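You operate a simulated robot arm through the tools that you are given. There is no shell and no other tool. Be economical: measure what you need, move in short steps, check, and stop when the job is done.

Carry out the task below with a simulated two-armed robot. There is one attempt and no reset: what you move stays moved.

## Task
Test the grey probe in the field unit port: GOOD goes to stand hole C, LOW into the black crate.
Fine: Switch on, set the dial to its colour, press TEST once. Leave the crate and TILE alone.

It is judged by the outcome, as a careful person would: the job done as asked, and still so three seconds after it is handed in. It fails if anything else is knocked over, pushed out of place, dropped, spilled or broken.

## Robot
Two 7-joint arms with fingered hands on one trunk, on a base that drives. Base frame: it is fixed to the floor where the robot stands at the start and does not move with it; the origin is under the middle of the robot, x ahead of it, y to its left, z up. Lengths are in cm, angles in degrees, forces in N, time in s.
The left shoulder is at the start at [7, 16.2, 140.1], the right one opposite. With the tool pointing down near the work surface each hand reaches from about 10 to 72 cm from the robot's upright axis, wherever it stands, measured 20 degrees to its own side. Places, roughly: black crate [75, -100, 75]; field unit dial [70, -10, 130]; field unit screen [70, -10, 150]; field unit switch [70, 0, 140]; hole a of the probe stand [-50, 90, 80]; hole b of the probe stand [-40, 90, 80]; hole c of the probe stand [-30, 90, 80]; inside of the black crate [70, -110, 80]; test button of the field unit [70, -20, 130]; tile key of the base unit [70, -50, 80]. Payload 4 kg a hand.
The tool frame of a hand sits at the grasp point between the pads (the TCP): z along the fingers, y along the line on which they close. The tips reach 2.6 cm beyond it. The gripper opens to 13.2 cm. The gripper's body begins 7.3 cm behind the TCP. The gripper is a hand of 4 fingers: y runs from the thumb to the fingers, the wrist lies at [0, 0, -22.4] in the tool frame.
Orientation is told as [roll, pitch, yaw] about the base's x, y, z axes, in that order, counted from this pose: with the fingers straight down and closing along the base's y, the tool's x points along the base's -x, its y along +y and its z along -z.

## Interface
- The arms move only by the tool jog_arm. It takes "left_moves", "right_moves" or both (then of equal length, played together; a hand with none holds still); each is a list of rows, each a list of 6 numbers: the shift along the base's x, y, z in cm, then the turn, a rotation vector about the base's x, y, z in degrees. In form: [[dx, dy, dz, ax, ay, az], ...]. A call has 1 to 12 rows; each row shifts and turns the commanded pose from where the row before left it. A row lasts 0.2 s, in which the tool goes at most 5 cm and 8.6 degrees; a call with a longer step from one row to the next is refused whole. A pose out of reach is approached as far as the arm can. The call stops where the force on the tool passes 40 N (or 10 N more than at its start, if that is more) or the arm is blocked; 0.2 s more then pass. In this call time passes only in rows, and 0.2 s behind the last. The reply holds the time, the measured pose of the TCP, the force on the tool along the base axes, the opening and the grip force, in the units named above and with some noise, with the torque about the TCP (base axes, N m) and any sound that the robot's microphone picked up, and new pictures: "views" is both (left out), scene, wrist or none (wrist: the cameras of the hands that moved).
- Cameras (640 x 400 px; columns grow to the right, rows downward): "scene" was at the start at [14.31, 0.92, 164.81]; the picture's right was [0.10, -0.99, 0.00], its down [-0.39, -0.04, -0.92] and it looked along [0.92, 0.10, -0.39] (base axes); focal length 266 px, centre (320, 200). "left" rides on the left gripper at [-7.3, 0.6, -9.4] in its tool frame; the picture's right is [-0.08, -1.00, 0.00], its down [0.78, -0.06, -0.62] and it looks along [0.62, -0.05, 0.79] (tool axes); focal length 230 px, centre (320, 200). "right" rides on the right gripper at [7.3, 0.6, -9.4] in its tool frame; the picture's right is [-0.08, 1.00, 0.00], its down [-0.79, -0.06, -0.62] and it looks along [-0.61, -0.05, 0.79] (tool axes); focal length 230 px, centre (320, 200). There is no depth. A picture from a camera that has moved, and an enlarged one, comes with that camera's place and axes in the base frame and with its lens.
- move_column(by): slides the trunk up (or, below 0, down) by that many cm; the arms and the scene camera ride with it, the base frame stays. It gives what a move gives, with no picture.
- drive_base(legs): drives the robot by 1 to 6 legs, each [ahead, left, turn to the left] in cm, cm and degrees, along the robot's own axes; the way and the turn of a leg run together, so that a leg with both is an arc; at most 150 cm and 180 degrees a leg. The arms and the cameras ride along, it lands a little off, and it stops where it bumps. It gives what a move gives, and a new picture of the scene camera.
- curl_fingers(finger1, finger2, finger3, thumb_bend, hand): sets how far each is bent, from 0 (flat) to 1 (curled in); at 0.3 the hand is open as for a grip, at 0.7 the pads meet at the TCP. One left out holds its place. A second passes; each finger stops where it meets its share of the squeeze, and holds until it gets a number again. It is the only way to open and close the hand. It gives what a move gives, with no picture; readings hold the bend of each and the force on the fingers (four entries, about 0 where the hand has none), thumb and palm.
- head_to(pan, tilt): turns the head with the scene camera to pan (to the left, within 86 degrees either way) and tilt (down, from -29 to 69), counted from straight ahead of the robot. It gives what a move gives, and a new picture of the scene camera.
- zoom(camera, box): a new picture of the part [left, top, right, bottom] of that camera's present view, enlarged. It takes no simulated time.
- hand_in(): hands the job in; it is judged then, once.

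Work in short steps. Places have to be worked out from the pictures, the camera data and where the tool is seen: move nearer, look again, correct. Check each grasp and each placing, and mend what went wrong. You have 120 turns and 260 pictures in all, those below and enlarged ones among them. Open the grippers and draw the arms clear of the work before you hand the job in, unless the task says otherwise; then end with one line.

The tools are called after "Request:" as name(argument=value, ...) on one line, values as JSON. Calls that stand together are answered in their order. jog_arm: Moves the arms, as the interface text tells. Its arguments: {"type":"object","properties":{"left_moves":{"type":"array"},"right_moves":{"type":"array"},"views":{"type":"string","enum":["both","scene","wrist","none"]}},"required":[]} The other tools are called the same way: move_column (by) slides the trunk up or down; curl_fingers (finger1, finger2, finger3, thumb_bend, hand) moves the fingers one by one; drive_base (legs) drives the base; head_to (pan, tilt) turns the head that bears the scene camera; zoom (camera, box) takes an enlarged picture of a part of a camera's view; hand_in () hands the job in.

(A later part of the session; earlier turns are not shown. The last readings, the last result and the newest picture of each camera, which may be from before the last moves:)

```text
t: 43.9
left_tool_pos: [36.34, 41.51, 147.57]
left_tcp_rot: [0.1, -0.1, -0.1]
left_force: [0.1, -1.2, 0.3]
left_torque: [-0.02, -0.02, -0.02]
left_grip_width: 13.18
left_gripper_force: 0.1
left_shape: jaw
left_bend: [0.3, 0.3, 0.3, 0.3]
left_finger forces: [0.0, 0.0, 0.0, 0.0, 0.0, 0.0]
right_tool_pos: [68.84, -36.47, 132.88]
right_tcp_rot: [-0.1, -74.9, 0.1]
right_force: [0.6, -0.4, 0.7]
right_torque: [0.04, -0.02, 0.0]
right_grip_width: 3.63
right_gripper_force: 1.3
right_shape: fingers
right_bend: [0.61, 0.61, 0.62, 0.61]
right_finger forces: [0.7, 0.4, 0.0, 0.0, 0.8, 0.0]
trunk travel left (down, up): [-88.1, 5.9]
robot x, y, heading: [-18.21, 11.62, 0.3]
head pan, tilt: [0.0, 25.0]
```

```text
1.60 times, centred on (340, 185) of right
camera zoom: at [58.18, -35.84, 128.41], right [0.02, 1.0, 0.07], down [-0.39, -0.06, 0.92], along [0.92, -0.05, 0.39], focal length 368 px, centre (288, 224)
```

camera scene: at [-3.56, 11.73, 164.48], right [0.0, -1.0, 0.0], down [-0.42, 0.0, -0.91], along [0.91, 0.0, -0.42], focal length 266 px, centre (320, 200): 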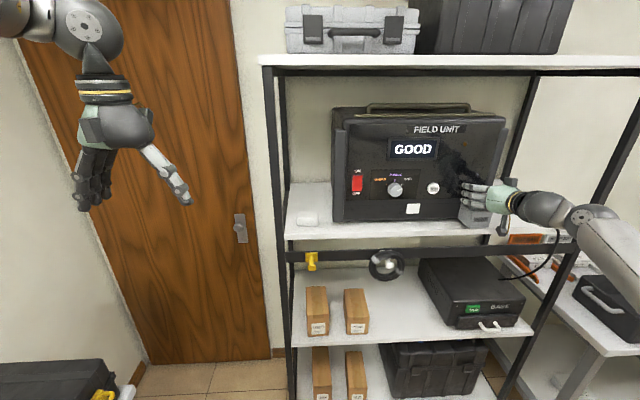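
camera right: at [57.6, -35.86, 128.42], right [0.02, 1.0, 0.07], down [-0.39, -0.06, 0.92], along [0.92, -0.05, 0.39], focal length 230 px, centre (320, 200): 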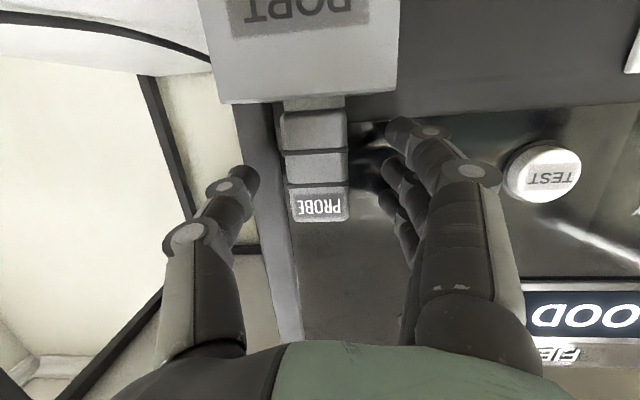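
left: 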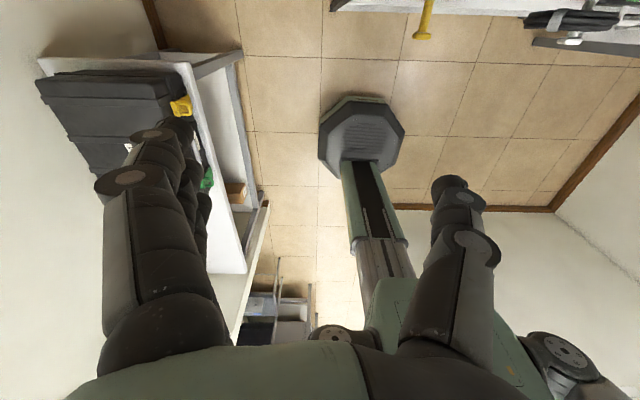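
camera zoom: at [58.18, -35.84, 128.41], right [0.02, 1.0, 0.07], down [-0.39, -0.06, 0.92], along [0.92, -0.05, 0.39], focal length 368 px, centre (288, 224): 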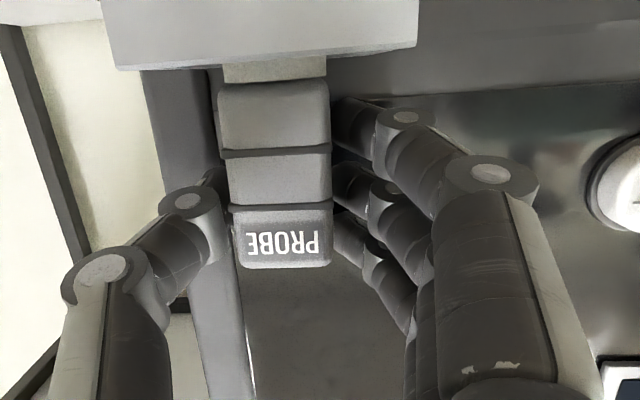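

Light symmetric contact on both sides. I'll tighten the grip.

Request:
curl_fingers(hand="right", finger1=0.75, finger2=0.75, finger3=0.7, thumb_bend=0.78)

Request:
jog_arm(right_moves=[[0, 0, 0.5, 0, 0, 0], [0, 0, 0.5, 0, 0, 0], [0, 0, 0.5, 0, 0, 0], [0, 0, 0.5, 0, 0, 0]])

Request:
zoom(camera="right", box=[140, 60, 540, 310])

```text
t: 44.9
left_tool_pos: [36.32, 41.52, 147.56]
left_tcp_rot: [0.1, -0.2, -0.1]
left_force: [0.1, 0.6, 0.3]
left_torque: [0.02, 0.01, -0.05]
left_grip_width: 13.18
left_gripper_force: 0.1
left_shape: jaw
left_bend: [0.3, 0.3, 0.3, 0.3]
left_finger forces: [0.1, 0.0, 0.1, 0.0, 0.0, 0.0]
right_tool_pos: [68.97, -36.48, 132.99]
right_tcp_rot: [-0.2, -74.9, 0.1]
right_force: [0.5, 1.2, 1.7]
right_torque: [0.04, -0.02, 0.0]
right_grip_width: 3.11
right_gripper_force: 17.7
right_shape: fingers
right_bend: [0.63, 0.63, 0.7, 0.68]
right_finger forces: [9.0, 7.9, 0.0, 0.0, 18.3, 0.1]
trunk travel left (down, up): [-88.1, 5.9]
robot x, y, heading: [-17.95, 11.79, 0.0]
head pan, tilt: [0.0, 25.0]
```

```text
t: 45.9
left_tool_pos: [36.39, 41.49, 147.49]
left_tcp_rot: [0.1, -0.2, -0.1]
left_force: [0.6, -0.6, 0.0]
left_torque: [0.03, 0.02, -0.02]
left_grip_width: 13.16
left_gripper_force: 0.0
left_shape: jaw
left_bend: [0.3, 0.3, 0.3, 0.3]
left_finger forces: [0.0, 0.1, 0.0, 0.0, 0.0, 0.0]
right_tool_pos: [68.97, -36.62, 134.9]
right_tcp_rot: [-0.2, -74.9, 0.2]
right_force: [0.2, 1.3, -1.9]
right_torque: [0.08, 0.03, 0.0]
right_grip_width: 3.15
right_gripper_force: 17.2
right_shape: fingers
right_bend: [0.63, 0.63, 0.7, 0.69]
right_finger forces: [9.5, 8.1, 0.0, 0.0, 16.8, 0.0]
trunk travel left (down, up): [-88.1, 5.9]
robot x, y, heading: [-17.7, 11.62, 0.0]
head pan, tilt: [0.0, 25.0]
camera scene: at [-3.54, 11.73, 164.48], right [0.0, -1.0, 0.0], down [-0.42, 0.0, -0.91], along [0.91, 0.0, -0.42], focal length 266 px, centre (320, 200)
camera right: at [58.2, -35.92, 130.31], right [0.02, 1.0, 0.07], down [-0.39, -0.06, 0.92], along [0.92, -0.05, 0.39], focal length 230 px, centre (320, 200)
```

scene: 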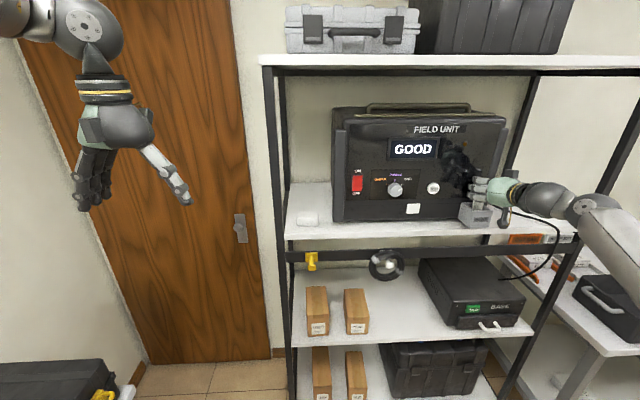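
right: 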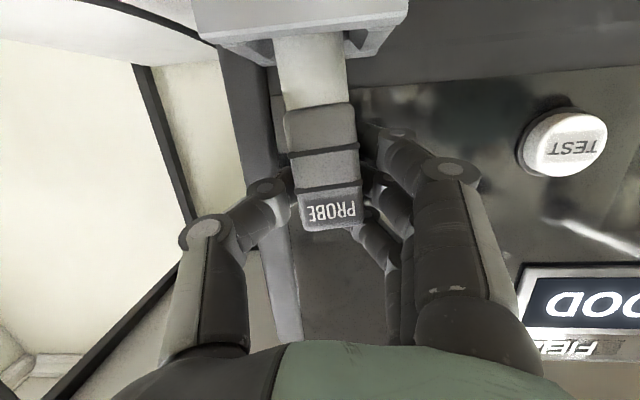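

```text
1.60 times, centred on (340, 185) of right
camera zoom: at [58.2, -35.92, 130.31], right [0.02, 1.0, 0.07], down [-0.39, -0.06, 0.92], along [0.92, -0.05, 0.39], focal length 368 px, centre (288, 224)
```

zoom: 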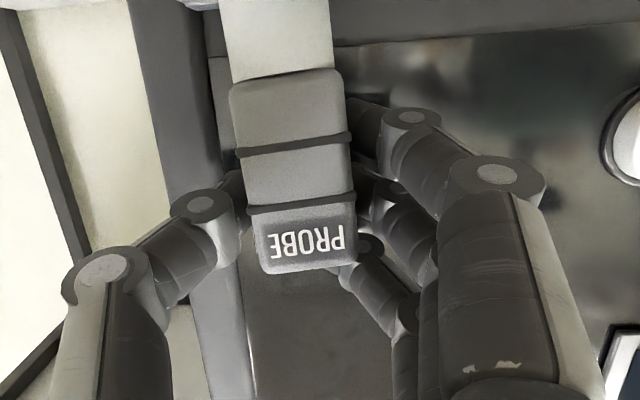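

The probe is coming up with the hand. I'll lift further until the stem clears the port.

Request:
jog_arm(right_moves=[[0, 0, 1, 0, 0, 0], [0, 0, 1, 0, 0, 0], [0, 0, 1, 0, 0, 0], [0, 0, 1, 0, 0, 0], [0, 0, 1, 0, 0, 0], [0, 0, 1, 0, 0, 0]])

Request:
zoom(camera="scene", box=[440, 150, 580, 250])

```text
t: 47.3
left_tool_pos: [36.27, 41.5, 147.39]
left_tcp_rot: [0.1, -0.1, -0.1]
left_force: [-0.6, 0.4, -0.2]
left_torque: [-0.03, -0.02, 0.01]
left_grip_width: 13.2
left_gripper_force: 0.1
left_shape: jaw
left_bend: [0.3, 0.3, 0.3, 0.3]
left_finger forces: [0.0, 0.1, 0.0, 0.1, 0.0, 0.1]
right_tool_pos: [69.04, -36.5, 140.8]
right_tcp_rot: [-0.1, -74.9, 0.1]
right_force: [0.0, -0.5, -1.7]
right_torque: [-0.01, -0.03, 0.0]
right_grip_width: 3.09
right_gripper_force: 16.7
right_shape: fingers
right_bend: [0.63, 0.63, 0.7, 0.69]
right_finger forces: [9.2, 7.2, 0.0, 0.1, 16.9, 0.0]
trunk travel left (down, up): [-88.1, 5.9]
robot x, y, heading: [-18.14, 11.66, -0.1]
head pan, tilt: [0.0, 25.0]
camera scene: at [-3.56, 11.72, 164.48], right [0.0, -1.0, 0.0], down [-0.42, 0.0, -0.91], along [0.91, 0.0, -0.42], focal length 266 px, centre (320, 200)
camera right: at [58.2, -35.92, 136.36], right [0.02, 1.0, 0.07], down [-0.39, -0.06, 0.92], along [0.92, -0.05, 0.39], focal length 230 px, centre (320, 200)
```

scene: 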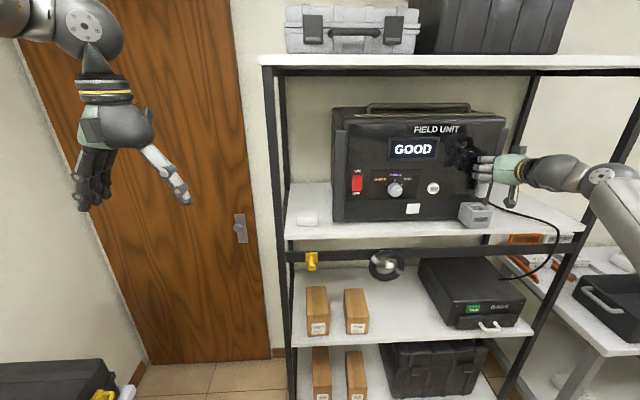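
right: 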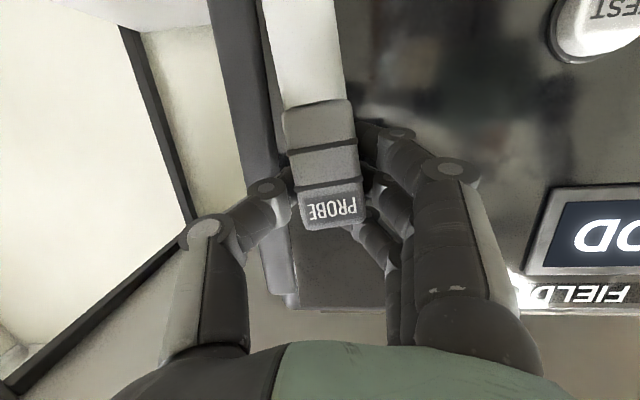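

```text
4.00 times, centred on (510, 200) of scene
camera zoom: at [-3.56, 11.72, 164.48], right [0.0, -1.0, 0.0], down [-0.42, 0.0, -0.91], along [0.91, 0.0, -0.42], focal length 1065 px, centre (-440, 200)
```

zoom: 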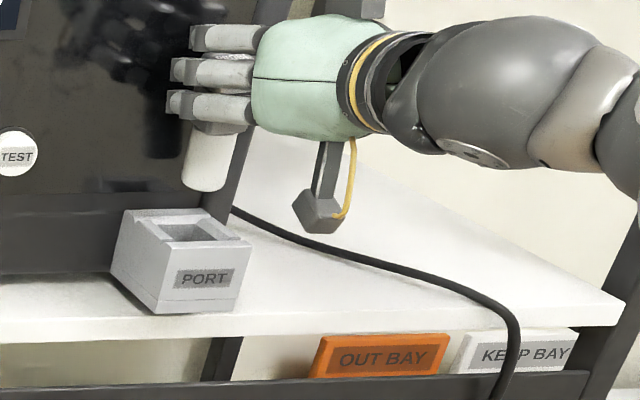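

The probe is out; its stem ends about 9 cm below the TCP. I'll retract the arm clear of the shelf, then look to the left for the stand.

Request:
jog_arm(right_moves=[[-2.5, 0, 0.5, 0, 0, 0], [-3, 0, 0.5, 0, 0, 0], [-3, 1, 0, 0, 0, 0], [-3, 1, 0, 0, 0, 0], [-3, 1, 0, 0, 0, 0], [-3, 1, 0, 0, 0, 0], [-3, 1, 0, 0, 0, 0]], views="none")

Request:
head_to(pan=86, tilt=40)

Request:
zoom(camera="left", box=[0, 0, 640, 400])

```text
t: 48.9
left_tool_pos: [36.13, 41.59, 147.56]
left_tcp_rot: [0.1, -0.3, -0.1]
left_force: [-0.9, -0.4, 0.1]
left_torque: [0.02, -0.04, -0.03]
left_grip_width: 13.19
left_gripper_force: 0.1
left_shape: jaw
left_bend: [0.3, 0.3, 0.3, 0.3]
left_finger forces: [0.1, 0.0, 0.0, 0.1, 0.0, 0.1]
right_tool_pos: [48.25, -31.5, 141.98]
right_tcp_rot: [0.0, -75.1, 0.0]
right_force: [-0.4, 0.4, -1.1]
right_torque: [0.01, 0.02, 0.03]
right_grip_width: 3.03
right_gripper_force: 16.7
right_shape: fingers
right_bend: [0.63, 0.63, 0.7, 0.69]
right_finger forces: [9.4, 7.1, 0.0, 0.0, 16.5, 0.0]
trunk travel left (down, up): [-88.1, 5.9]
robot x, y, heading: [-17.45, 11.66, -0.1]
head pan, tilt: [0.0, 25.0]
```

```text
t: 50.5
left_tool_pos: [36.51, 41.52, 147.57]
left_tcp_rot: [0.2, -0.2, -0.1]
left_force: [0.0, 0.8, 0.2]
left_torque: [-0.03, 0.0, -0.01]
left_grip_width: 13.19
left_gripper_force: 0.0
left_shape: jaw
left_bend: [0.3, 0.3, 0.3, 0.3]
left_finger forces: [0.0, 0.0, 0.0, 0.0, 0.0, 0.1]
right_tool_pos: [48.48, -31.6, 141.87]
right_tcp_rot: [-0.1, -75.0, 0.2]
right_force: [-1.0, -0.6, -0.7]
right_torque: [0.0, -0.01, -0.01]
right_grip_width: 3.04
right_gripper_force: 16.7
right_shape: fingers
right_bend: [0.63, 0.63, 0.7, 0.69]
right_finger forces: [9.3, 7.1, 0.1, 0.1, 16.6, 0.0]
trunk travel left (down, up): [-88.1, 5.9]
robot x, y, heading: [-17.9, 11.7, -0.1]
head pan, tilt: [85.9, 40.0]
camera scene: at [-12.14, 20.18, 162.15], right [1.0, -0.07, 0.0], down [-0.05, -0.64, -0.77], along [0.05, 0.76, -0.64], focal length 266 px, centre (320, 200)
```

scene: 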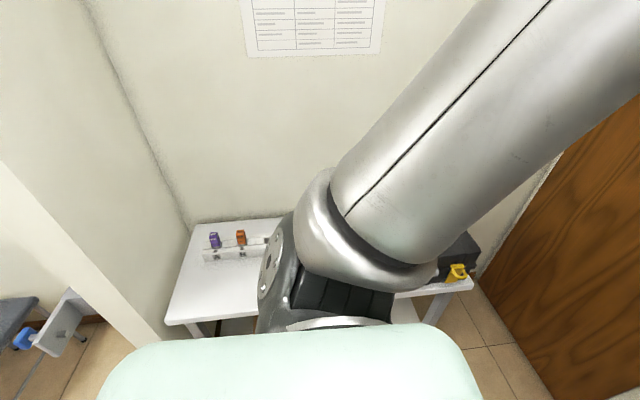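

```text
1.00 times, centred on (320, 200) of left (not enlarged: the box is as wide or as high as the picture)
camera zoom: at [43.65, 42.18, 156.9], right [0.08, -1.0, 0.0], down [-0.79, -0.06, 0.61], along [-0.61, -0.05, -0.79], focal length 230 px, centre (320, 200)
```

zoom: 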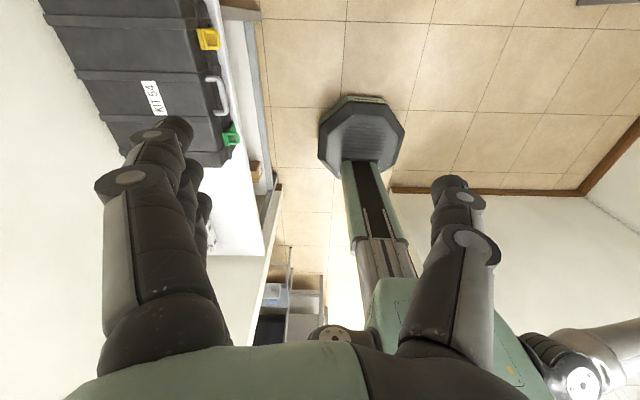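

The table front edge is at y about 65 and the stand at about y 90, with a wall at x about -70. I'll tuck both arms in first (the left hand back near the body), then drive round to face the table.

Request:
jog_arm(left_moves=[[-4.3, 0.5, 0, 0, 0, 0], [-4.3, 0.5, 0, 0, 0, 0], [-4.3, 0.5, 0, 0, 0, 0], [-4.3, 0.5, 0, 0, 0, 0], [-4.3, 0.5, 0, 0, 0, 0], [-4.3, 0.5, 0, 0, 0, 0]], right_moves=[[-2, 0.5, 0, 0, 0, 0], [-2, 0.5, 0, 0, 0, 0], [-2, 0.5, 0, 0, 0, 0], [-2, 0.5, 0, 0, 0, 0], [-2, 0.5, 0, 0, 0, 0], [-2, 0.5, 0, 0, 0, 0]], views="none")

Request:
head_to(pan=0, tilt=40)

```text
t: 51.9
left_tool_pos: [16.63, 46.99, 146.61]
left_tcp_rot: [-3.1, -0.1, -0.2]
left_force: [0.6, -0.8, -0.4]
left_torque: [0.02, -0.07, 0.03]
left_grip_width: 13.18
left_gripper_force: 0.0
left_shape: jaw
left_bend: [0.3, 0.3, 0.3, 0.3]
left_finger forces: [0.0, 0.0, 0.1, 0.0, 0.0, 0.1]
left hand out of reach, approached as far as the arm can: row 4, 5, 6
right_tool_pos: [36.29, -28.52, 141.9]
right_tcp_rot: [-0.1, -75.0, 0.1]
right_force: [0.7, -0.2, -1.4]
right_torque: [0.0, -0.02, -0.02]
right_grip_width: 2.98
right_gripper_force: 15.6
right_shape: fingers
right_bend: [0.63, 0.63, 0.7, 0.69]
right_finger forces: [9.3, 6.9, 0.1, 0.1, 16.0, 0.0]
trunk travel left (down, up): [-88.1, 5.9]
robot x, y, heading: [-17.6, 11.87, -0.2]
head pan, tilt: [85.9, 40.0]
```

```text
t: 53.5
left_tool_pos: [16.88, 47.28, 146.22]
left_tcp_rot: [-3.0, 0.8, 0.2]
left_force: [-1.8, 0.0, -0.2]
left_torque: [-0.01, -0.04, 0.03]
left_grip_width: 13.19
left_gripper_force: 0.1
left_shape: jaw
left_bend: [0.3, 0.3, 0.3, 0.3]
left_finger forces: [0.0, 0.0, 0.0, 0.0, 0.0, 0.0]
right_tool_pos: [36.56, -28.45, 141.89]
right_tcp_rot: [-0.1, -74.9, 0.1]
right_force: [0.4, 0.3, -0.8]
right_torque: [0.0, -0.01, 0.04]
right_grip_width: 3.0
right_gripper_force: 16.4
right_shape: fingers
right_bend: [0.63, 0.63, 0.7, 0.69]
right_finger forces: [9.5, 6.8, 0.0, 0.0, 16.0, 0.1]
trunk travel left (down, up): [-88.1, 5.9]
robot x, y, heading: [-17.95, 11.84, -0.2]
head pan, tilt: [0.0, 40.0]
camera scene: at [-5.55, 16.17, 162.14], right [0.53, -0.85, 0.0], down [-0.55, -0.34, -0.77], along [0.65, 0.4, -0.64], focal length 266 px, centre (320, 200)
```

scene: 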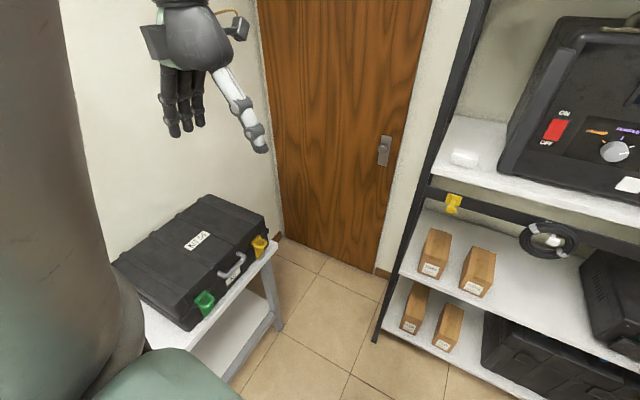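

Arms are tucked. I'll back up 15 cm and turn left 90° to face the table.

Request:
drive_base(legs=[[-15, 0, 0], [0, 0, 90]])

```text
t: 58.7
left_tool_pos: [-68.46, 46.53, 146.3]
left_tcp_rot: [-3.0, 0.9, 90.2]
left_force: [0.1, -0.3, 0.7]
left_torque: [0.02, 0.01, 0.0]
left_grip_width: 13.2
left_gripper_force: 0.0
left_shape: jaw
left_bend: [0.3, 0.3, 0.3, 0.3]
left_finger forces: [0.1, 0.0, 0.0, 0.0, 0.0, 0.1]
right_tool_pos: [7.33, 66.02, 141.9]
right_tcp_rot: [0.0, -75.0, 90.0]
right_force: [-0.4, 0.0, -2.0]
right_torque: [0.0, 0.0, -0.03]
right_grip_width: 2.96
right_gripper_force: 15.5
right_shape: fingers
right_bend: [0.63, 0.63, 0.7, 0.69]
right_finger forces: [8.9, 6.8, 0.1, 0.0, 15.9, 0.0]
trunk travel left (down, up): [-88.1, 5.9]
robot x, y, heading: [-32.95, 11.66, 89.8]
head pan, tilt: [0.0, 40.0]
camera scene: at [-37.3, 23.98, 162.11], right [0.85, 0.53, 0.0], down [0.34, -0.55, -0.76], along [-0.4, 0.65, -0.65], focal length 266 px, centre (320, 200)
```

scene: 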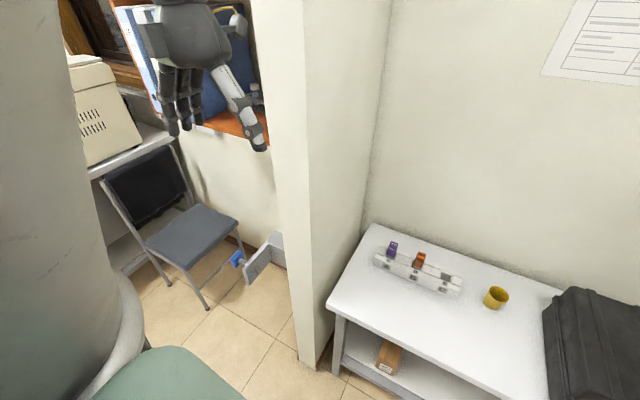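

The turn went fine, though the camera still looks about 31° left. I'll re-command the head straight and then inspect the stand.

Request:
head_to(pan=0, tilt=45)

Request:
zoom(camera="scene", box=[180, 120, 500, 320])

```text
t: 59.3
left_tool_pos: [-68.54, 46.62, 146.09]
left_tcp_rot: [-3.3, 1.0, 90.3]
left_force: [-0.3, 1.1, 0.2]
left_torque: [0.01, -0.01, 0.0]
left_grip_width: 13.19
left_gripper_force: 0.1
left_shape: jaw
left_bend: [0.3, 0.3, 0.3, 0.3]
left_finger forces: [0.0, 0.0, 0.1, 0.0, 0.1, 0.0]
right_tool_pos: [7.37, 66.05, 141.88]
right_tcp_rot: [0.0, -75.0, 90.0]
right_force: [0.3, -0.1, -0.9]
right_torque: [0.01, -0.01, 0.01]
right_grip_width: 2.98
right_gripper_force: 15.1
right_shape: fingers
right_bend: [0.63, 0.63, 0.7, 0.69]
right_finger forces: [8.8, 6.8, 0.0, 0.1, 15.9, 0.0]
trunk travel left (down, up): [-88.1, 5.9]
robot x, y, heading: [-33.23, 11.79, 89.8]
head pan, tilt: [0.0, 45.0]
camera scene: at [-37.13, 24.06, 162.08], right [0.86, 0.51, 0.0], down [0.33, -0.56, -0.76], along [-0.39, 0.66, -0.65], focal length 266 px, centre (320, 200)
```

scene: 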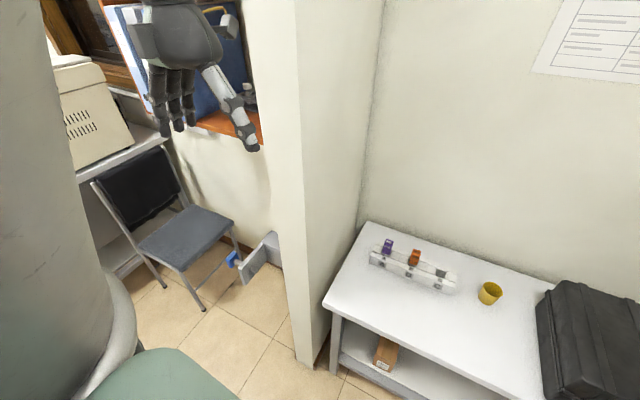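

```text
2.00 times, centred on (340, 220) of scene
camera zoom: at [-37.13, 24.06, 162.08], right [0.86, 0.51, 0.0], down [0.33, -0.56, -0.76], along [-0.39, 0.66, -0.65], focal length 532 px, centre (280, 160)
```

zoom: 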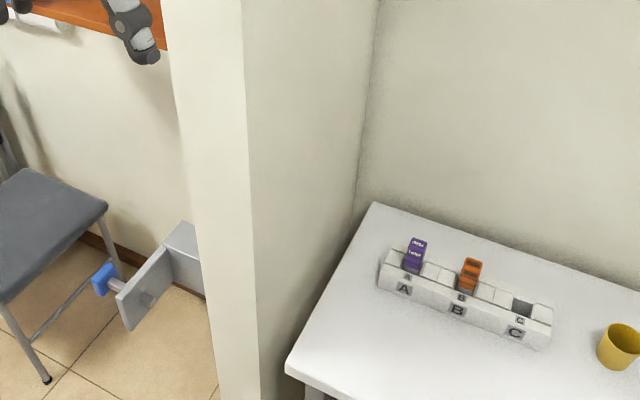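

The head seems to be obstructed by the tucked left arm, so I'll move that arm slightly out. Hole C is at about [-28.3, 94.4, ~80] by ray. I'll bring the right hand across at height to x about -28.

Request:
jog_arm(left_moves=[[1.5, 1.5, 0, 0, 0, 0], [1.5, 1.5, 0, 0, 0, 0], [1.5, 1.5, 0, 0, 0, 0], [1.5, 1.5, 0, 0, 0, 0], [1.5, 0, 0, 0, 0, 0], [1.5, 0, 0, 0, 0, 0], [1, 0, 0, 0, 0, 0], [0, 0, 0, 0, 0, 0], [0, 0, 0, 0, 0, 0]], right_moves=[[-4, 0.5, 0, 0, 0, 0], [-4, 0.5, 0, 0, 0, 0], [-4, 0.5, 0, 0, 0, 0], [-4, 0.5, 0, 0, 0, 0], [-4, 0.5, 0, 0, 0, 0], [-4, 0.5, 0, 0, 0, 0], [-4, 0.5, 0, 0, 0, 0], [-4, 0, 0, 0, 0, 0], [-3.8, 0, 0, 0, 0, 0]], views="none")

Request:
head_to(pan=0, tilt=40)

```text
t: 61.3
left_tool_pos: [-59.17, 52.51, 145.82]
left_tcp_rot: [-5.3, 1.1, 91.1]
left_force: [0.4, 1.1, -0.4]
left_torque: [0.01, -0.01, -0.01]
left_grip_width: 13.22
left_gripper_force: 0.0
left_shape: jaw
left_bend: [0.3, 0.3, 0.3, 0.3]
left_finger forces: [0.0, 0.0, 0.0, 0.0, 0.0, 0.0]
right_tool_pos: [-20.27, 72.0, 143.0]
right_tcp_rot: [0.1, -75.0, 90.1]
right_force: [0.2, -0.1, -1.2]
right_torque: [-0.02, 0.0, 0.01]
right_grip_width: 2.85
right_gripper_force: 15.1
right_shape: fingers
right_bend: [0.63, 0.64, 0.7, 0.71]
right_finger forces: [8.7, 6.5, 0.0, 0.0, 14.2, 0.0]
right hand out of reach, approached as far as the arm can: row 7, 8, 9
trunk travel left (down, up): [-88.1, 5.9]
robot x, y, heading: [-32.71, 11.57, 89.7]
head pan, tilt: [0.0, 45.0]
```

```text
t: 62.0
left_tool_pos: [-59.14, 52.55, 146.03]
left_tcp_rot: [-5.2, 0.9, 90.8]
left_force: [-0.3, 0.0, -0.4]
left_torque: [0.0, -0.03, -0.03]
left_grip_width: 13.19
left_gripper_force: 0.0
left_shape: jaw
left_bend: [0.3, 0.3, 0.3, 0.3]
left_finger forces: [0.0, 0.1, 0.0, 0.0, 0.1, 0.0]
right_tool_pos: [-20.06, 72.02, 143.05]
right_tcp_rot: [0.1, -75.0, 90.0]
right_force: [-0.1, 0.1, -1.3]
right_torque: [-0.03, -0.01, -0.01]
right_grip_width: 2.86
right_gripper_force: 15.1
right_shape: fingers
right_bend: [0.63, 0.64, 0.7, 0.71]
right_finger forces: [8.7, 6.5, 0.0, 0.1, 14.2, 0.0]
trunk travel left (down, up): [-88.1, 5.9]
robot x, y, heading: [-33.17, 11.86, 89.7]
head pan, tilt: [0.0, 40.0]
camera scene: at [-32.92, 25.26, 162.15], right [1.0, 0.0, 0.0], down [0.0, -0.64, -0.77], along [0.0, 0.77, -0.64], focal length 266 px, centre (320, 200)
```

scene: 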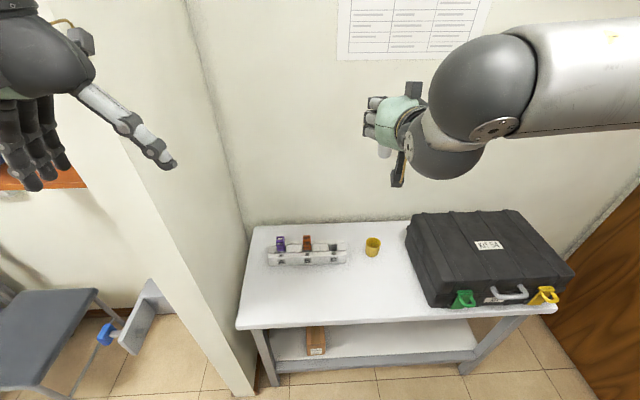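

The head is straight again, and the right arm is limited in inward reach. I'll shift the base 10 cm to its left and zoom in on the stand.

Request:
drive_base(legs=[[0, 10, 0]])

Request:
zoom(camera="scene", box=[270, 210, 430, 310])

```text
t: 63.1
left_tool_pos: [-68.08, 52.63, 146.2]
left_tcp_rot: [-4.9, 0.8, 90.6]
left_force: [1.3, 0.7, -0.7]
left_torque: [-0.02, 0.09, -0.01]
left_grip_width: 13.18
left_gripper_force: 0.0
left_shape: jaw
left_bend: [0.3, 0.3, 0.3, 0.3]
left_finger forces: [0.0, 0.0, 0.0, 0.1, 0.0, 0.0]
right_tool_pos: [-29.17, 72.05, 142.94]
right_tcp_rot: [1.4, -75.0, 88.7]
right_force: [0.0, 0.5, -1.9]
right_torque: [-0.03, 0.01, 0.05]
right_grip_width: 2.86
right_gripper_force: 14.6
right_shape: fingers
right_bend: [0.63, 0.64, 0.7, 0.71]
right_finger forces: [8.6, 6.4, 0.0, 0.1, 14.2, 0.1]
trunk travel left (down, up): [-88.1, 5.9]
robot x, y, heading: [-42.92, 11.52, 89.7]
head pan, tilt: [0.0, 40.0]
camera scene: at [-41.87, 25.29, 162.14], right [1.0, 0.0, -0.01], down [-0.01, -0.64, -0.77], along [0.0, 0.77, -0.64], focal length 266 px, centre (320, 200)
```

scene: 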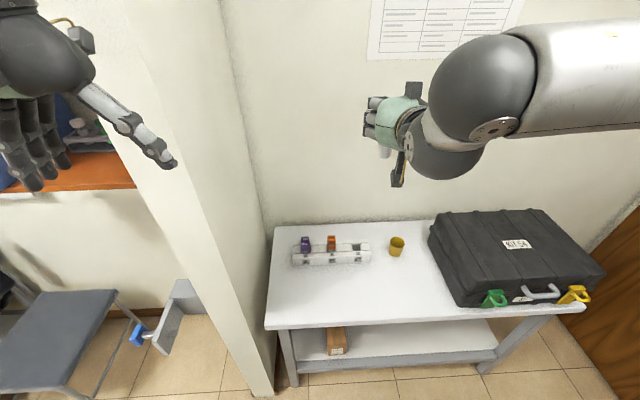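

```text
4.00 times, centred on (350, 260) of scene
camera zoom: at [-41.87, 25.29, 162.14], right [1.0, 0.0, -0.01], down [-0.01, -0.64, -0.77], along [0.0, 0.77, -0.64], focal length 1065 px, centre (200, -40)
```

zoom: 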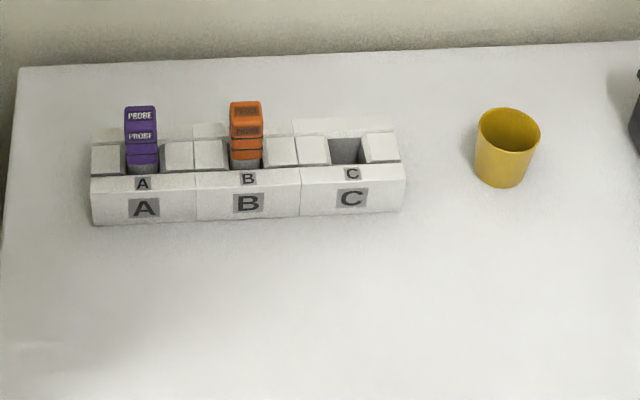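

Hole C is open. The stand is turned about 2.5° and the spacing is about 10 cm. I'll lower the trunk 40 cm and look again for parallax.

Request:
move_column(by=-40)

Request:
head_to(pan=-8, tilt=35)

Request:
zoom(camera="right", box=[0, 0, 640, 400])

```text
t: 67.0
left_tool_pos: [-68.97, 52.56, 106.12]
left_tcp_rot: [-5.4, 0.8, 90.7]
left_force: [0.6, -0.1, 0.3]
left_torque: [0.0, 0.01, -0.03]
left_grip_width: 13.18
left_gripper_force: 0.0
left_shape: jaw
left_bend: [0.3, 0.3, 0.3, 0.3]
left_finger forces: [0.0, 0.0, 0.1, 0.0, 0.1, 0.0]
right_tool_pos: [-29.88, 72.1, 103.01]
right_tcp_rot: [0.2, -74.8, 90.0]
right_force: [0.6, 0.5, -1.2]
right_torque: [-0.02, -0.02, -0.01]
right_grip_width: 2.87
right_gripper_force: 14.8
right_shape: fingers
right_bend: [0.63, 0.64, 0.7, 0.71]
right_finger forces: [8.5, 6.5, 0.0, 0.1, 14.0, 0.0]
trunk travel left (down, up): [-48.1, 45.9]
robot x, y, heading: [-43.13, 11.74, 89.8]
head pan, tilt: [0.0, 40.0]
```

```text
t: 67.7
left_tool_pos: [-68.98, 52.6, 106.05]
left_tcp_rot: [-5.5, 0.8, 90.6]
left_force: [0.2, 0.5, 0.0]
left_torque: [0.02, -0.01, 0.02]
left_grip_width: 13.18
left_gripper_force: 0.0
left_shape: jaw
left_bend: [0.3, 0.3, 0.3, 0.3]
left_finger forces: [0.0, 0.0, 0.0, 0.0, 0.0, 0.0]
right_tool_pos: [-29.96, 72.13, 103.06]
right_tcp_rot: [0.2, -74.9, 90.0]
right_force: [0.1, -0.2, 0.0]
right_torque: [-0.03, 0.04, -0.02]
right_grip_width: 2.84
right_gripper_force: 14.6
right_shape: fingers
right_bend: [0.63, 0.64, 0.7, 0.71]
right_finger forces: [8.6, 6.5, 0.0, 0.0, 13.8, 0.0]
trunk travel left (down, up): [-48.1, 45.9]
robot x, y, heading: [-42.42, 11.87, 90.2]
head pan, tilt: [-8.0, 35.0]
camera scene: at [-41.54, 25.5, 122.9], right [0.99, -0.14, 0.0], down [-0.08, -0.57, -0.82], along [0.11, 0.81, -0.57], focal length 266 px, centre (320, 200)
```

scene: 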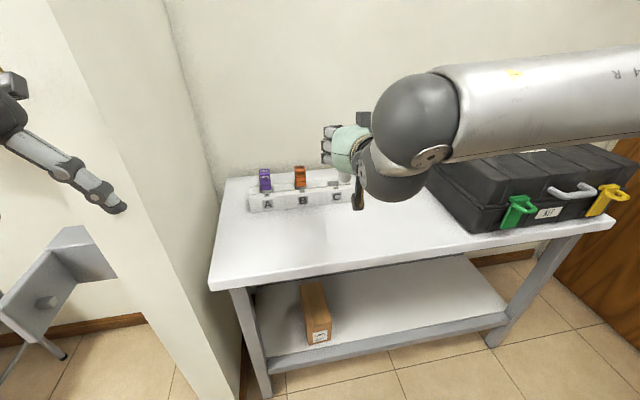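

```text
1.00 times, centred on (320, 200) of right (not enlarged: the box is as wide or as high as the picture)
camera zoom: at [-30.4, 61.21, 98.5], right [-1.0, 0.02, 0.08], down [0.06, -0.39, 0.92], along [0.05, 0.92, 0.39], focal length 230 px, centre (320, 200)
```

zoom: 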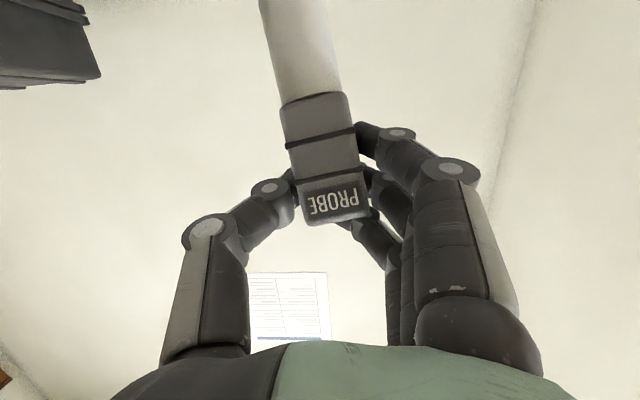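

The probe has rotated a little in the grip (lean toward +x). I'll look closely at it and the stand from the scene camera.

Request:
zoom(camera="scene", box=[230, 110, 390, 220])

```text
3.64 times, centred on (310, 165) of scene
camera zoom: at [-41.54, 25.5, 122.9], right [0.99, -0.14, 0.0], down [-0.08, -0.57, -0.82], along [0.11, 0.81, -0.57], focal length 968 px, centre (356, 327)
```

zoom: 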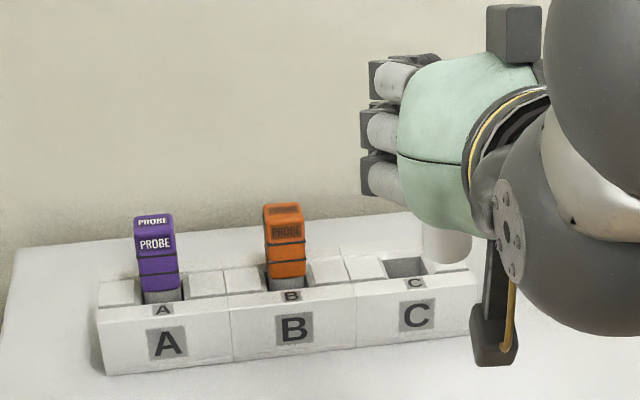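

By parallax hole C is at [-28.0, 93.5, 80.9], with the stand yawed about 5°. The probe leans about 7.5° with its bottom toward +x. I'll roll the hand +7.5° about y to stand it upright, yaw +5°, and approach part-way.

Request:
jog_arm(right_moves=[[0.5, 2.5, 0, 0, 3.75, 0], [0.5, 2.5, 0, 0, 3.75, 0], [0.5, 2.5, 0, 0, 0, 5], [0.5, 2.5, 0, 0, 0, 0], [0, 2.5, 0, 0, 0, 0]])

Request:
zoom(camera="scene", box=[230, 110, 390, 220])

```text
t: 68.9
left_tool_pos: [-68.93, 52.76, 106.1]
left_tcp_rot: [-5.6, 0.8, 90.6]
left_force: [-0.4, 0.2, -0.6]
left_torque: [-0.03, 0.0, -0.03]
left_grip_width: 13.19
left_gripper_force: 0.1
left_shape: jaw
left_bend: [0.3, 0.3, 0.3, 0.3]
left_finger forces: [0.0, 0.0, 0.1, 0.1, 0.1, 0.0]
right_tool_pos: [-27.86, 84.78, 102.91]
right_tcp_rot: [26.9, -73.1, 69.4]
right_force: [0.2, 0.6, -0.7]
right_torque: [-0.04, 0.02, -0.01]
right_grip_width: 1.02
right_gripper_force: 0.0
right_shape: fingers
right_bend: [0.7, 0.69, 0.7, 0.76]
right_finger forces: [0.0, 0.0, 0.1, 0.1, 0.1, 0.0]
trunk travel left (down, up): [-48.1, 45.9]
robot x, y, heading: [-42.67, 11.96, 89.7]
head pan, tilt: [-8.0, 35.0]
camera scene: at [-41.52, 25.56, 122.89], right [0.99, -0.14, 0.0], down [-0.08, -0.57, -0.82], along [0.12, 0.81, -0.57], focal length 266 px, centre (320, 200)
camera right: at [-27.91, 73.75, 98.59], right [-0.98, -0.07, 0.2], down [0.21, -0.37, 0.9], along [0.02, 0.93, 0.38], focal length 230 px, centre (320, 200)
```

scene: 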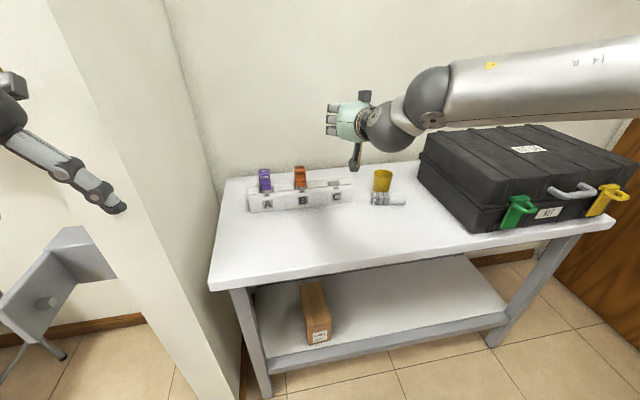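
right: 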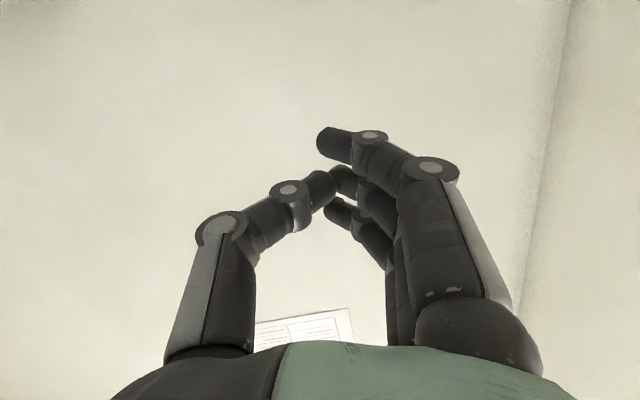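

```text
3.64 times, centred on (310, 165) of scene
camera zoom: at [-41.52, 25.56, 122.89], right [0.99, -0.14, 0.0], down [-0.08, -0.57, -0.82], along [0.12, 0.81, -0.57], focal length 968 px, centre (356, 327)
```

zoom: 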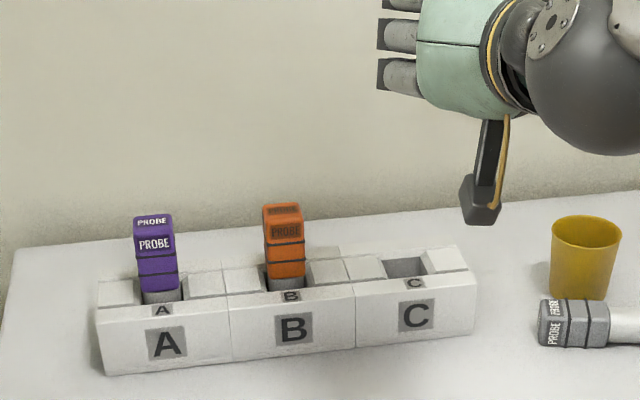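

The probe slipped out and is now lying on the table in front of the cup. Nothing else appears to have moved. I'll back the hand off, open it, and study how the probe lies.

Request:
jog_arm(right_moves=[[0.5, -3, 1, 0, 0, -5], [0.5, -3, 1, 0, -7.5, 0], [1, -3, 1, -8, 0, 0], [1, -1, 1, -8, 0, 0], [1, 0, 1, -8, 0, 0], [1, 0, 1, -8, 0, 0], [1, 0, 0, -8, 0, 0], [1, 0, 0, -8, 0, 0], [1, 0, 0, -8, 0, 0], [1, 0, 0, -8, 0, 0], [1, 0, 0, -8, 0, 0]], views="none")

Request:
curl_fingers(hand="right", finger1=0.3, finger2=0.3, finger3=0.3, thumb_bend=0.3)

Request:
zoom(camera="scene", box=[300, 140, 460, 240])

Request:
zoom(camera="right", box=[0, 0, 640, 400])

```text
t: 71.3
left_tool_pos: [-68.81, 52.73, 106.03]
left_tcp_rot: [-5.5, 0.8, 90.6]
left_force: [-0.1, -0.4, -0.7]
left_torque: [-0.01, 0.01, -0.03]
left_grip_width: 13.17
left_gripper_force: 0.1
left_shape: jaw
left_bend: [0.3, 0.3, 0.3, 0.3]
left_finger forces: [0.0, 0.0, 0.0, 0.0, 0.0, 0.0]
right_tool_pos: [-12.26, 65.31, 99.07]
right_tcp_rot: [0.7, -3.4, 90.1]
right_force: [0.0, 0.0, 0.3]
right_torque: [-0.02, 0.0, -0.04]
right_grip_width: 1.01
right_gripper_force: 0.0
right_shape: fingers
right_bend: [0.7, 0.69, 0.7, 0.76]
right_finger forces: [0.0, 0.0, 0.0, 0.1, 0.0, 0.0]
right hand out of reach, approached as far as the arm can: row 8, 9, 10, 11
trunk travel left (down, up): [-48.1, 45.9]
robot x, y, heading: [-43.16, 11.59, 89.9]
head pan, tilt: [-8.0, 35.0]
```

```text
t: 72.3
left_tool_pos: [-68.81, 52.62, 106.07]
left_tcp_rot: [-5.4, 0.8, 90.6]
left_force: [0.5, -0.1, 0.0]
left_torque: [-0.03, -0.02, 0.02]
left_grip_width: 13.18
left_gripper_force: 0.1
left_shape: jaw
left_bend: [0.3, 0.3, 0.3, 0.3]
left_finger forces: [0.0, 0.1, 0.0, 0.0, 0.0, 0.0]
right_tool_pos: [-12.4, 65.32, 99.1]
right_tcp_rot: [0.4, -3.5, 89.9]
right_force: [-0.1, 0.4, 0.3]
right_torque: [0.0, 0.03, -0.03]
right_grip_width: 13.57
right_gripper_force: 0.0
right_shape: fingers
right_bend: [0.3, 0.3, 0.3, 0.3]
right_finger forces: [0.0, 0.0, 0.0, 0.0, 0.0, 0.0]
trunk travel left (down, up): [-48.1, 45.9]
robot x, y, heading: [-42.92, 12.01, 90.0]
head pan, tilt: [-8.0, 35.0]
```

```text
4.00 times, centred on (380, 190) of scene
camera zoom: at [-41.53, 25.49, 122.9], right [0.99, -0.14, 0.0], down [-0.08, -0.57, -0.82], along [0.12, 0.81, -0.57], focal length 1065 px, centre (80, 240)
```

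zoom: 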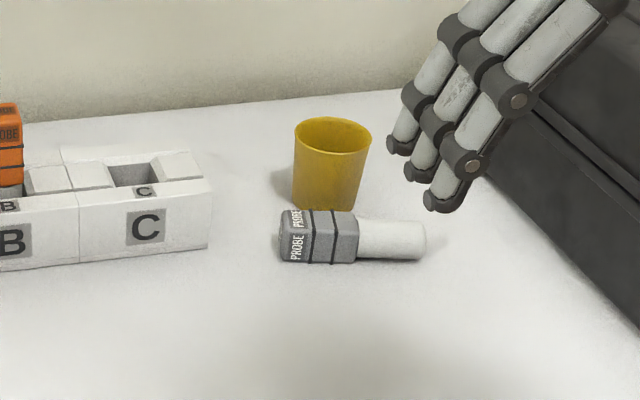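

```text
1.00 times, centred on (320, 200) of right (not enlarged: the box is as wide or as high as the picture)
camera zoom: at [-12.72, 57.46, 108.07], right [-1.0, 0.08, 0.01], down [0.07, 0.75, 0.66], along [0.04, 0.66, -0.75], focal length 230 px, centre (320, 200)
```

zoom: 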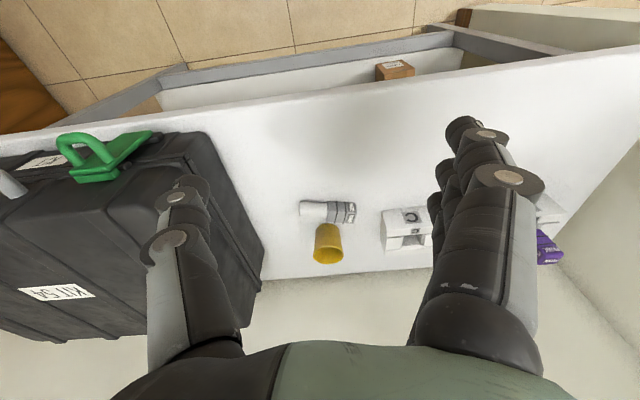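

The probe lies along x with its body centre at about [-14.5, 88.3, 77] and its stem toward +x (yaw about -6.5°), with the cup 4 cm behind. I'll tuck the left hand inward, raise the trunk 15, and drive 14 cm closer so a top-down pick is in reach.

Request:
jog_arm(left_moves=[[3, -0.5, 0, 0, 0, 0], [3, -0.5, 0, 0, 0, 0], [3, -0.5, 0, 0, 0, 0], [3, -0.5, 0, 0, 0, 0], [3, 0, 0, 0, 0, 0]], views="none")

Request:
move_column(by=15)

```text
t: 73.5
left_tool_pos: [-62.33, 55.59, 105.46]
left_tcp_rot: [-7.3, 0.9, 91.1]
left_force: [0.8, -0.1, -0.1]
left_torque: [0.01, -0.03, 0.0]
left_grip_width: 13.15
left_gripper_force: 0.1
left_shape: jaw
left_bend: [0.3, 0.3, 0.3, 0.3]
left_finger forces: [0.1, 0.0, 0.0, 0.1, 0.1, 0.0]
left hand out of reach, approached as far as the arm can: row 1, 2, 3, 4, 5
right_tool_pos: [-12.36, 65.31, 99.09]
right_tcp_rot: [0.6, -3.5, 89.9]
right_force: [-0.3, 1.1, -0.2]
right_torque: [0.0, -0.02, 0.0]
right_grip_width: 13.58
right_gripper_force: 0.0
right_shape: fingers
right_bend: [0.3, 0.3, 0.3, 0.3]
right_finger forces: [0.0, 0.0, 0.0, 0.0, 0.0, 0.0]
trunk travel left (down, up): [-48.1, 45.9]
robot x, y, heading: [-42.43, 11.76, 90.0]
head pan, tilt: [-8.0, 35.0]
```

```text
t: 75.2
left_tool_pos: [-62.05, 55.41, 120.51]
left_tcp_rot: [-7.4, 0.8, 90.9]
left_force: [0.2, 0.0, -0.7]
left_torque: [-0.01, -0.02, 0.02]
left_grip_width: 13.2
left_gripper_force: 0.0
left_shape: jaw
left_bend: [0.3, 0.3, 0.3, 0.3]
left_finger forces: [0.1, 0.0, 0.0, 0.1, 0.0, 0.1]
right_tool_pos: [-12.35, 65.26, 114.01]
right_tcp_rot: [0.5, -3.4, 90.0]
right_force: [1.2, 0.1, -0.3]
right_torque: [0.02, 0.01, 0.0]
right_grip_width: 13.57
right_gripper_force: 0.0
right_shape: fingers
right_bend: [0.3, 0.3, 0.3, 0.3]
right_finger forces: [0.0, 0.1, 0.0, 0.0, 0.0, 0.0]
trunk travel left (down, up): [-63.1, 30.9]
robot x, y, heading: [-42.48, 11.89, 89.7]
head pan, tilt: [-8.0, 35.0]
```

The left hand is limited, so I'll drive diagonally (14 ahead, 6 right) to keep it clear of the wall end.

Request:
drive_base(legs=[[0, -7, 0], [13, 0, 0]])

```text
t: 77.2
left_tool_pos: [-54.12, 66.77, 120.99]
left_tcp_rot: [-7.5, 0.3, 91.2]
left_force: [0.3, -0.6, -0.2]
left_torque: [0.02, 0.03, 0.02]
left_grip_width: 13.19
left_gripper_force: 0.0
left_shape: jaw
left_bend: [0.3, 0.3, 0.3, 0.3]
left_finger forces: [0.1, 0.0, 0.1, 0.0, 0.0, 0.1]
right_tool_pos: [-4.22, 76.77, 114.21]
right_tcp_rot: [1.0, -4.1, 89.9]
right_force: [0.2, 0.7, 0.7]
right_torque: [-0.02, -0.01, 0.0]
right_grip_width: 13.59
right_gripper_force: 0.0
right_shape: fingers
right_bend: [0.3, 0.3, 0.3, 0.3]
right_finger forces: [0.1, 0.0, 0.1, 0.0, 0.1, 0.0]
trunk travel left (down, up): [-63.1, 30.9]
robot x, y, heading: [-35.44, 24.38, 89.9]
head pan, tilt: [-8.0, 35.0]
stopped in leg 2: the robot was blocked; the commanded pose is now the measured one
camera scene: at [-33.22, 36.79, 138.02], right [0.99, -0.14, -0.01], down [-0.09, -0.56, -0.82], along [0.11, 0.82, -0.57], focal length 266 px, centre (320, 200)
```

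scene: 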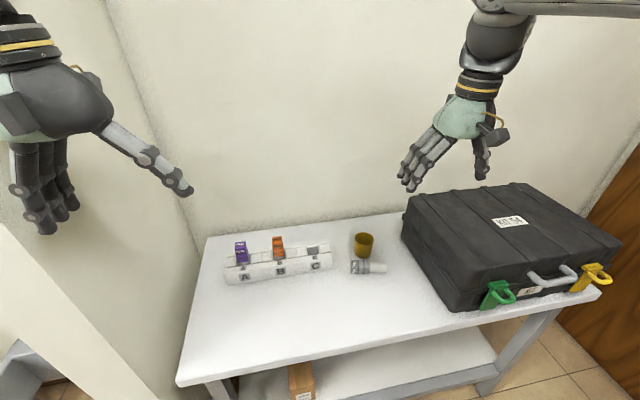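

The base touched the table or its shelf. I'll back off 1.5 cm and check that nothing shifted.

Request:
drive_base(legs=[[-1.5, 0, 0]])

Request:
zoom(camera="scene", box=[210, 210, 410, 310])

Request:
zoom(camera="right", box=[0, 0, 640, 400])

```text
t: 78.0
left_tool_pos: [-54.47, 65.99, 120.61]
left_tcp_rot: [-7.6, 0.9, 91.0]
left_force: [-0.1, -0.3, 0.5]
left_torque: [0.0, 0.01, 0.03]
left_grip_width: 13.2
left_gripper_force: 0.1
left_shape: jaw
left_bend: [0.3, 0.3, 0.3, 0.3]
left_finger forces: [0.1, 0.1, 0.0, 0.0, 0.0, 0.0]
right_tool_pos: [-4.58, 75.92, 114.06]
right_tcp_rot: [0.8, -3.8, 90.0]
right_force: [0.1, -0.8, 0.9]
right_torque: [0.01, -0.01, 0.01]
right_grip_width: 13.58
right_gripper_force: 0.0
right_shape: fingers
right_bend: [0.3, 0.3, 0.3, 0.3]
right_finger forces: [0.0, 0.1, 0.0, 0.1, 0.0, 0.1]
trunk travel left (down, up): [-63.1, 30.9]
robot x, y, heading: [-35.44, 22.74, 89.8]
head pan, tilt: [-8.0, 35.0]
camera scene: at [-33.64, 36.11, 137.91], right [0.99, -0.14, -0.01], down [-0.08, -0.57, -0.82], along [0.11, 0.81, -0.57], focal length 266 px, centre (320, 200)
```

scene: 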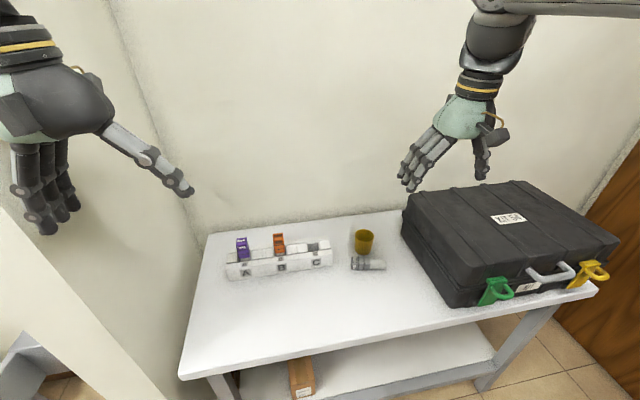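

```text
3.20 times, centred on (310, 260) of scene
camera zoom: at [-33.64, 36.11, 137.91], right [0.99, -0.14, -0.01], down [-0.08, -0.57, -0.82], along [0.11, 0.81, -0.57], focal length 852 px, centre (352, 8)
```

zoom: 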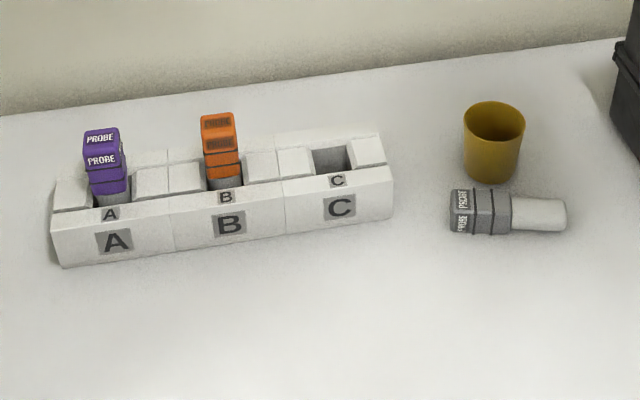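

```text
1.00 times, centred on (320, 200) of right (not enlarged: the box is as wide or as high as the picture)
camera zoom: at [-4.9, 68.12, 123.03], right [-1.0, 0.08, 0.02], down [0.07, 0.74, 0.67], along [0.04, 0.66, -0.75], focal length 230 px, centre (320, 200)
```

zoom: 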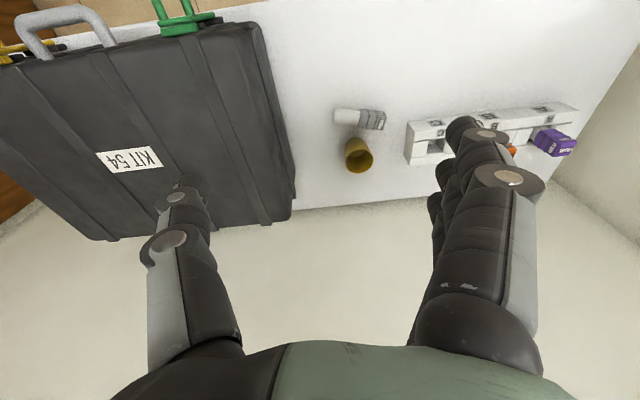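

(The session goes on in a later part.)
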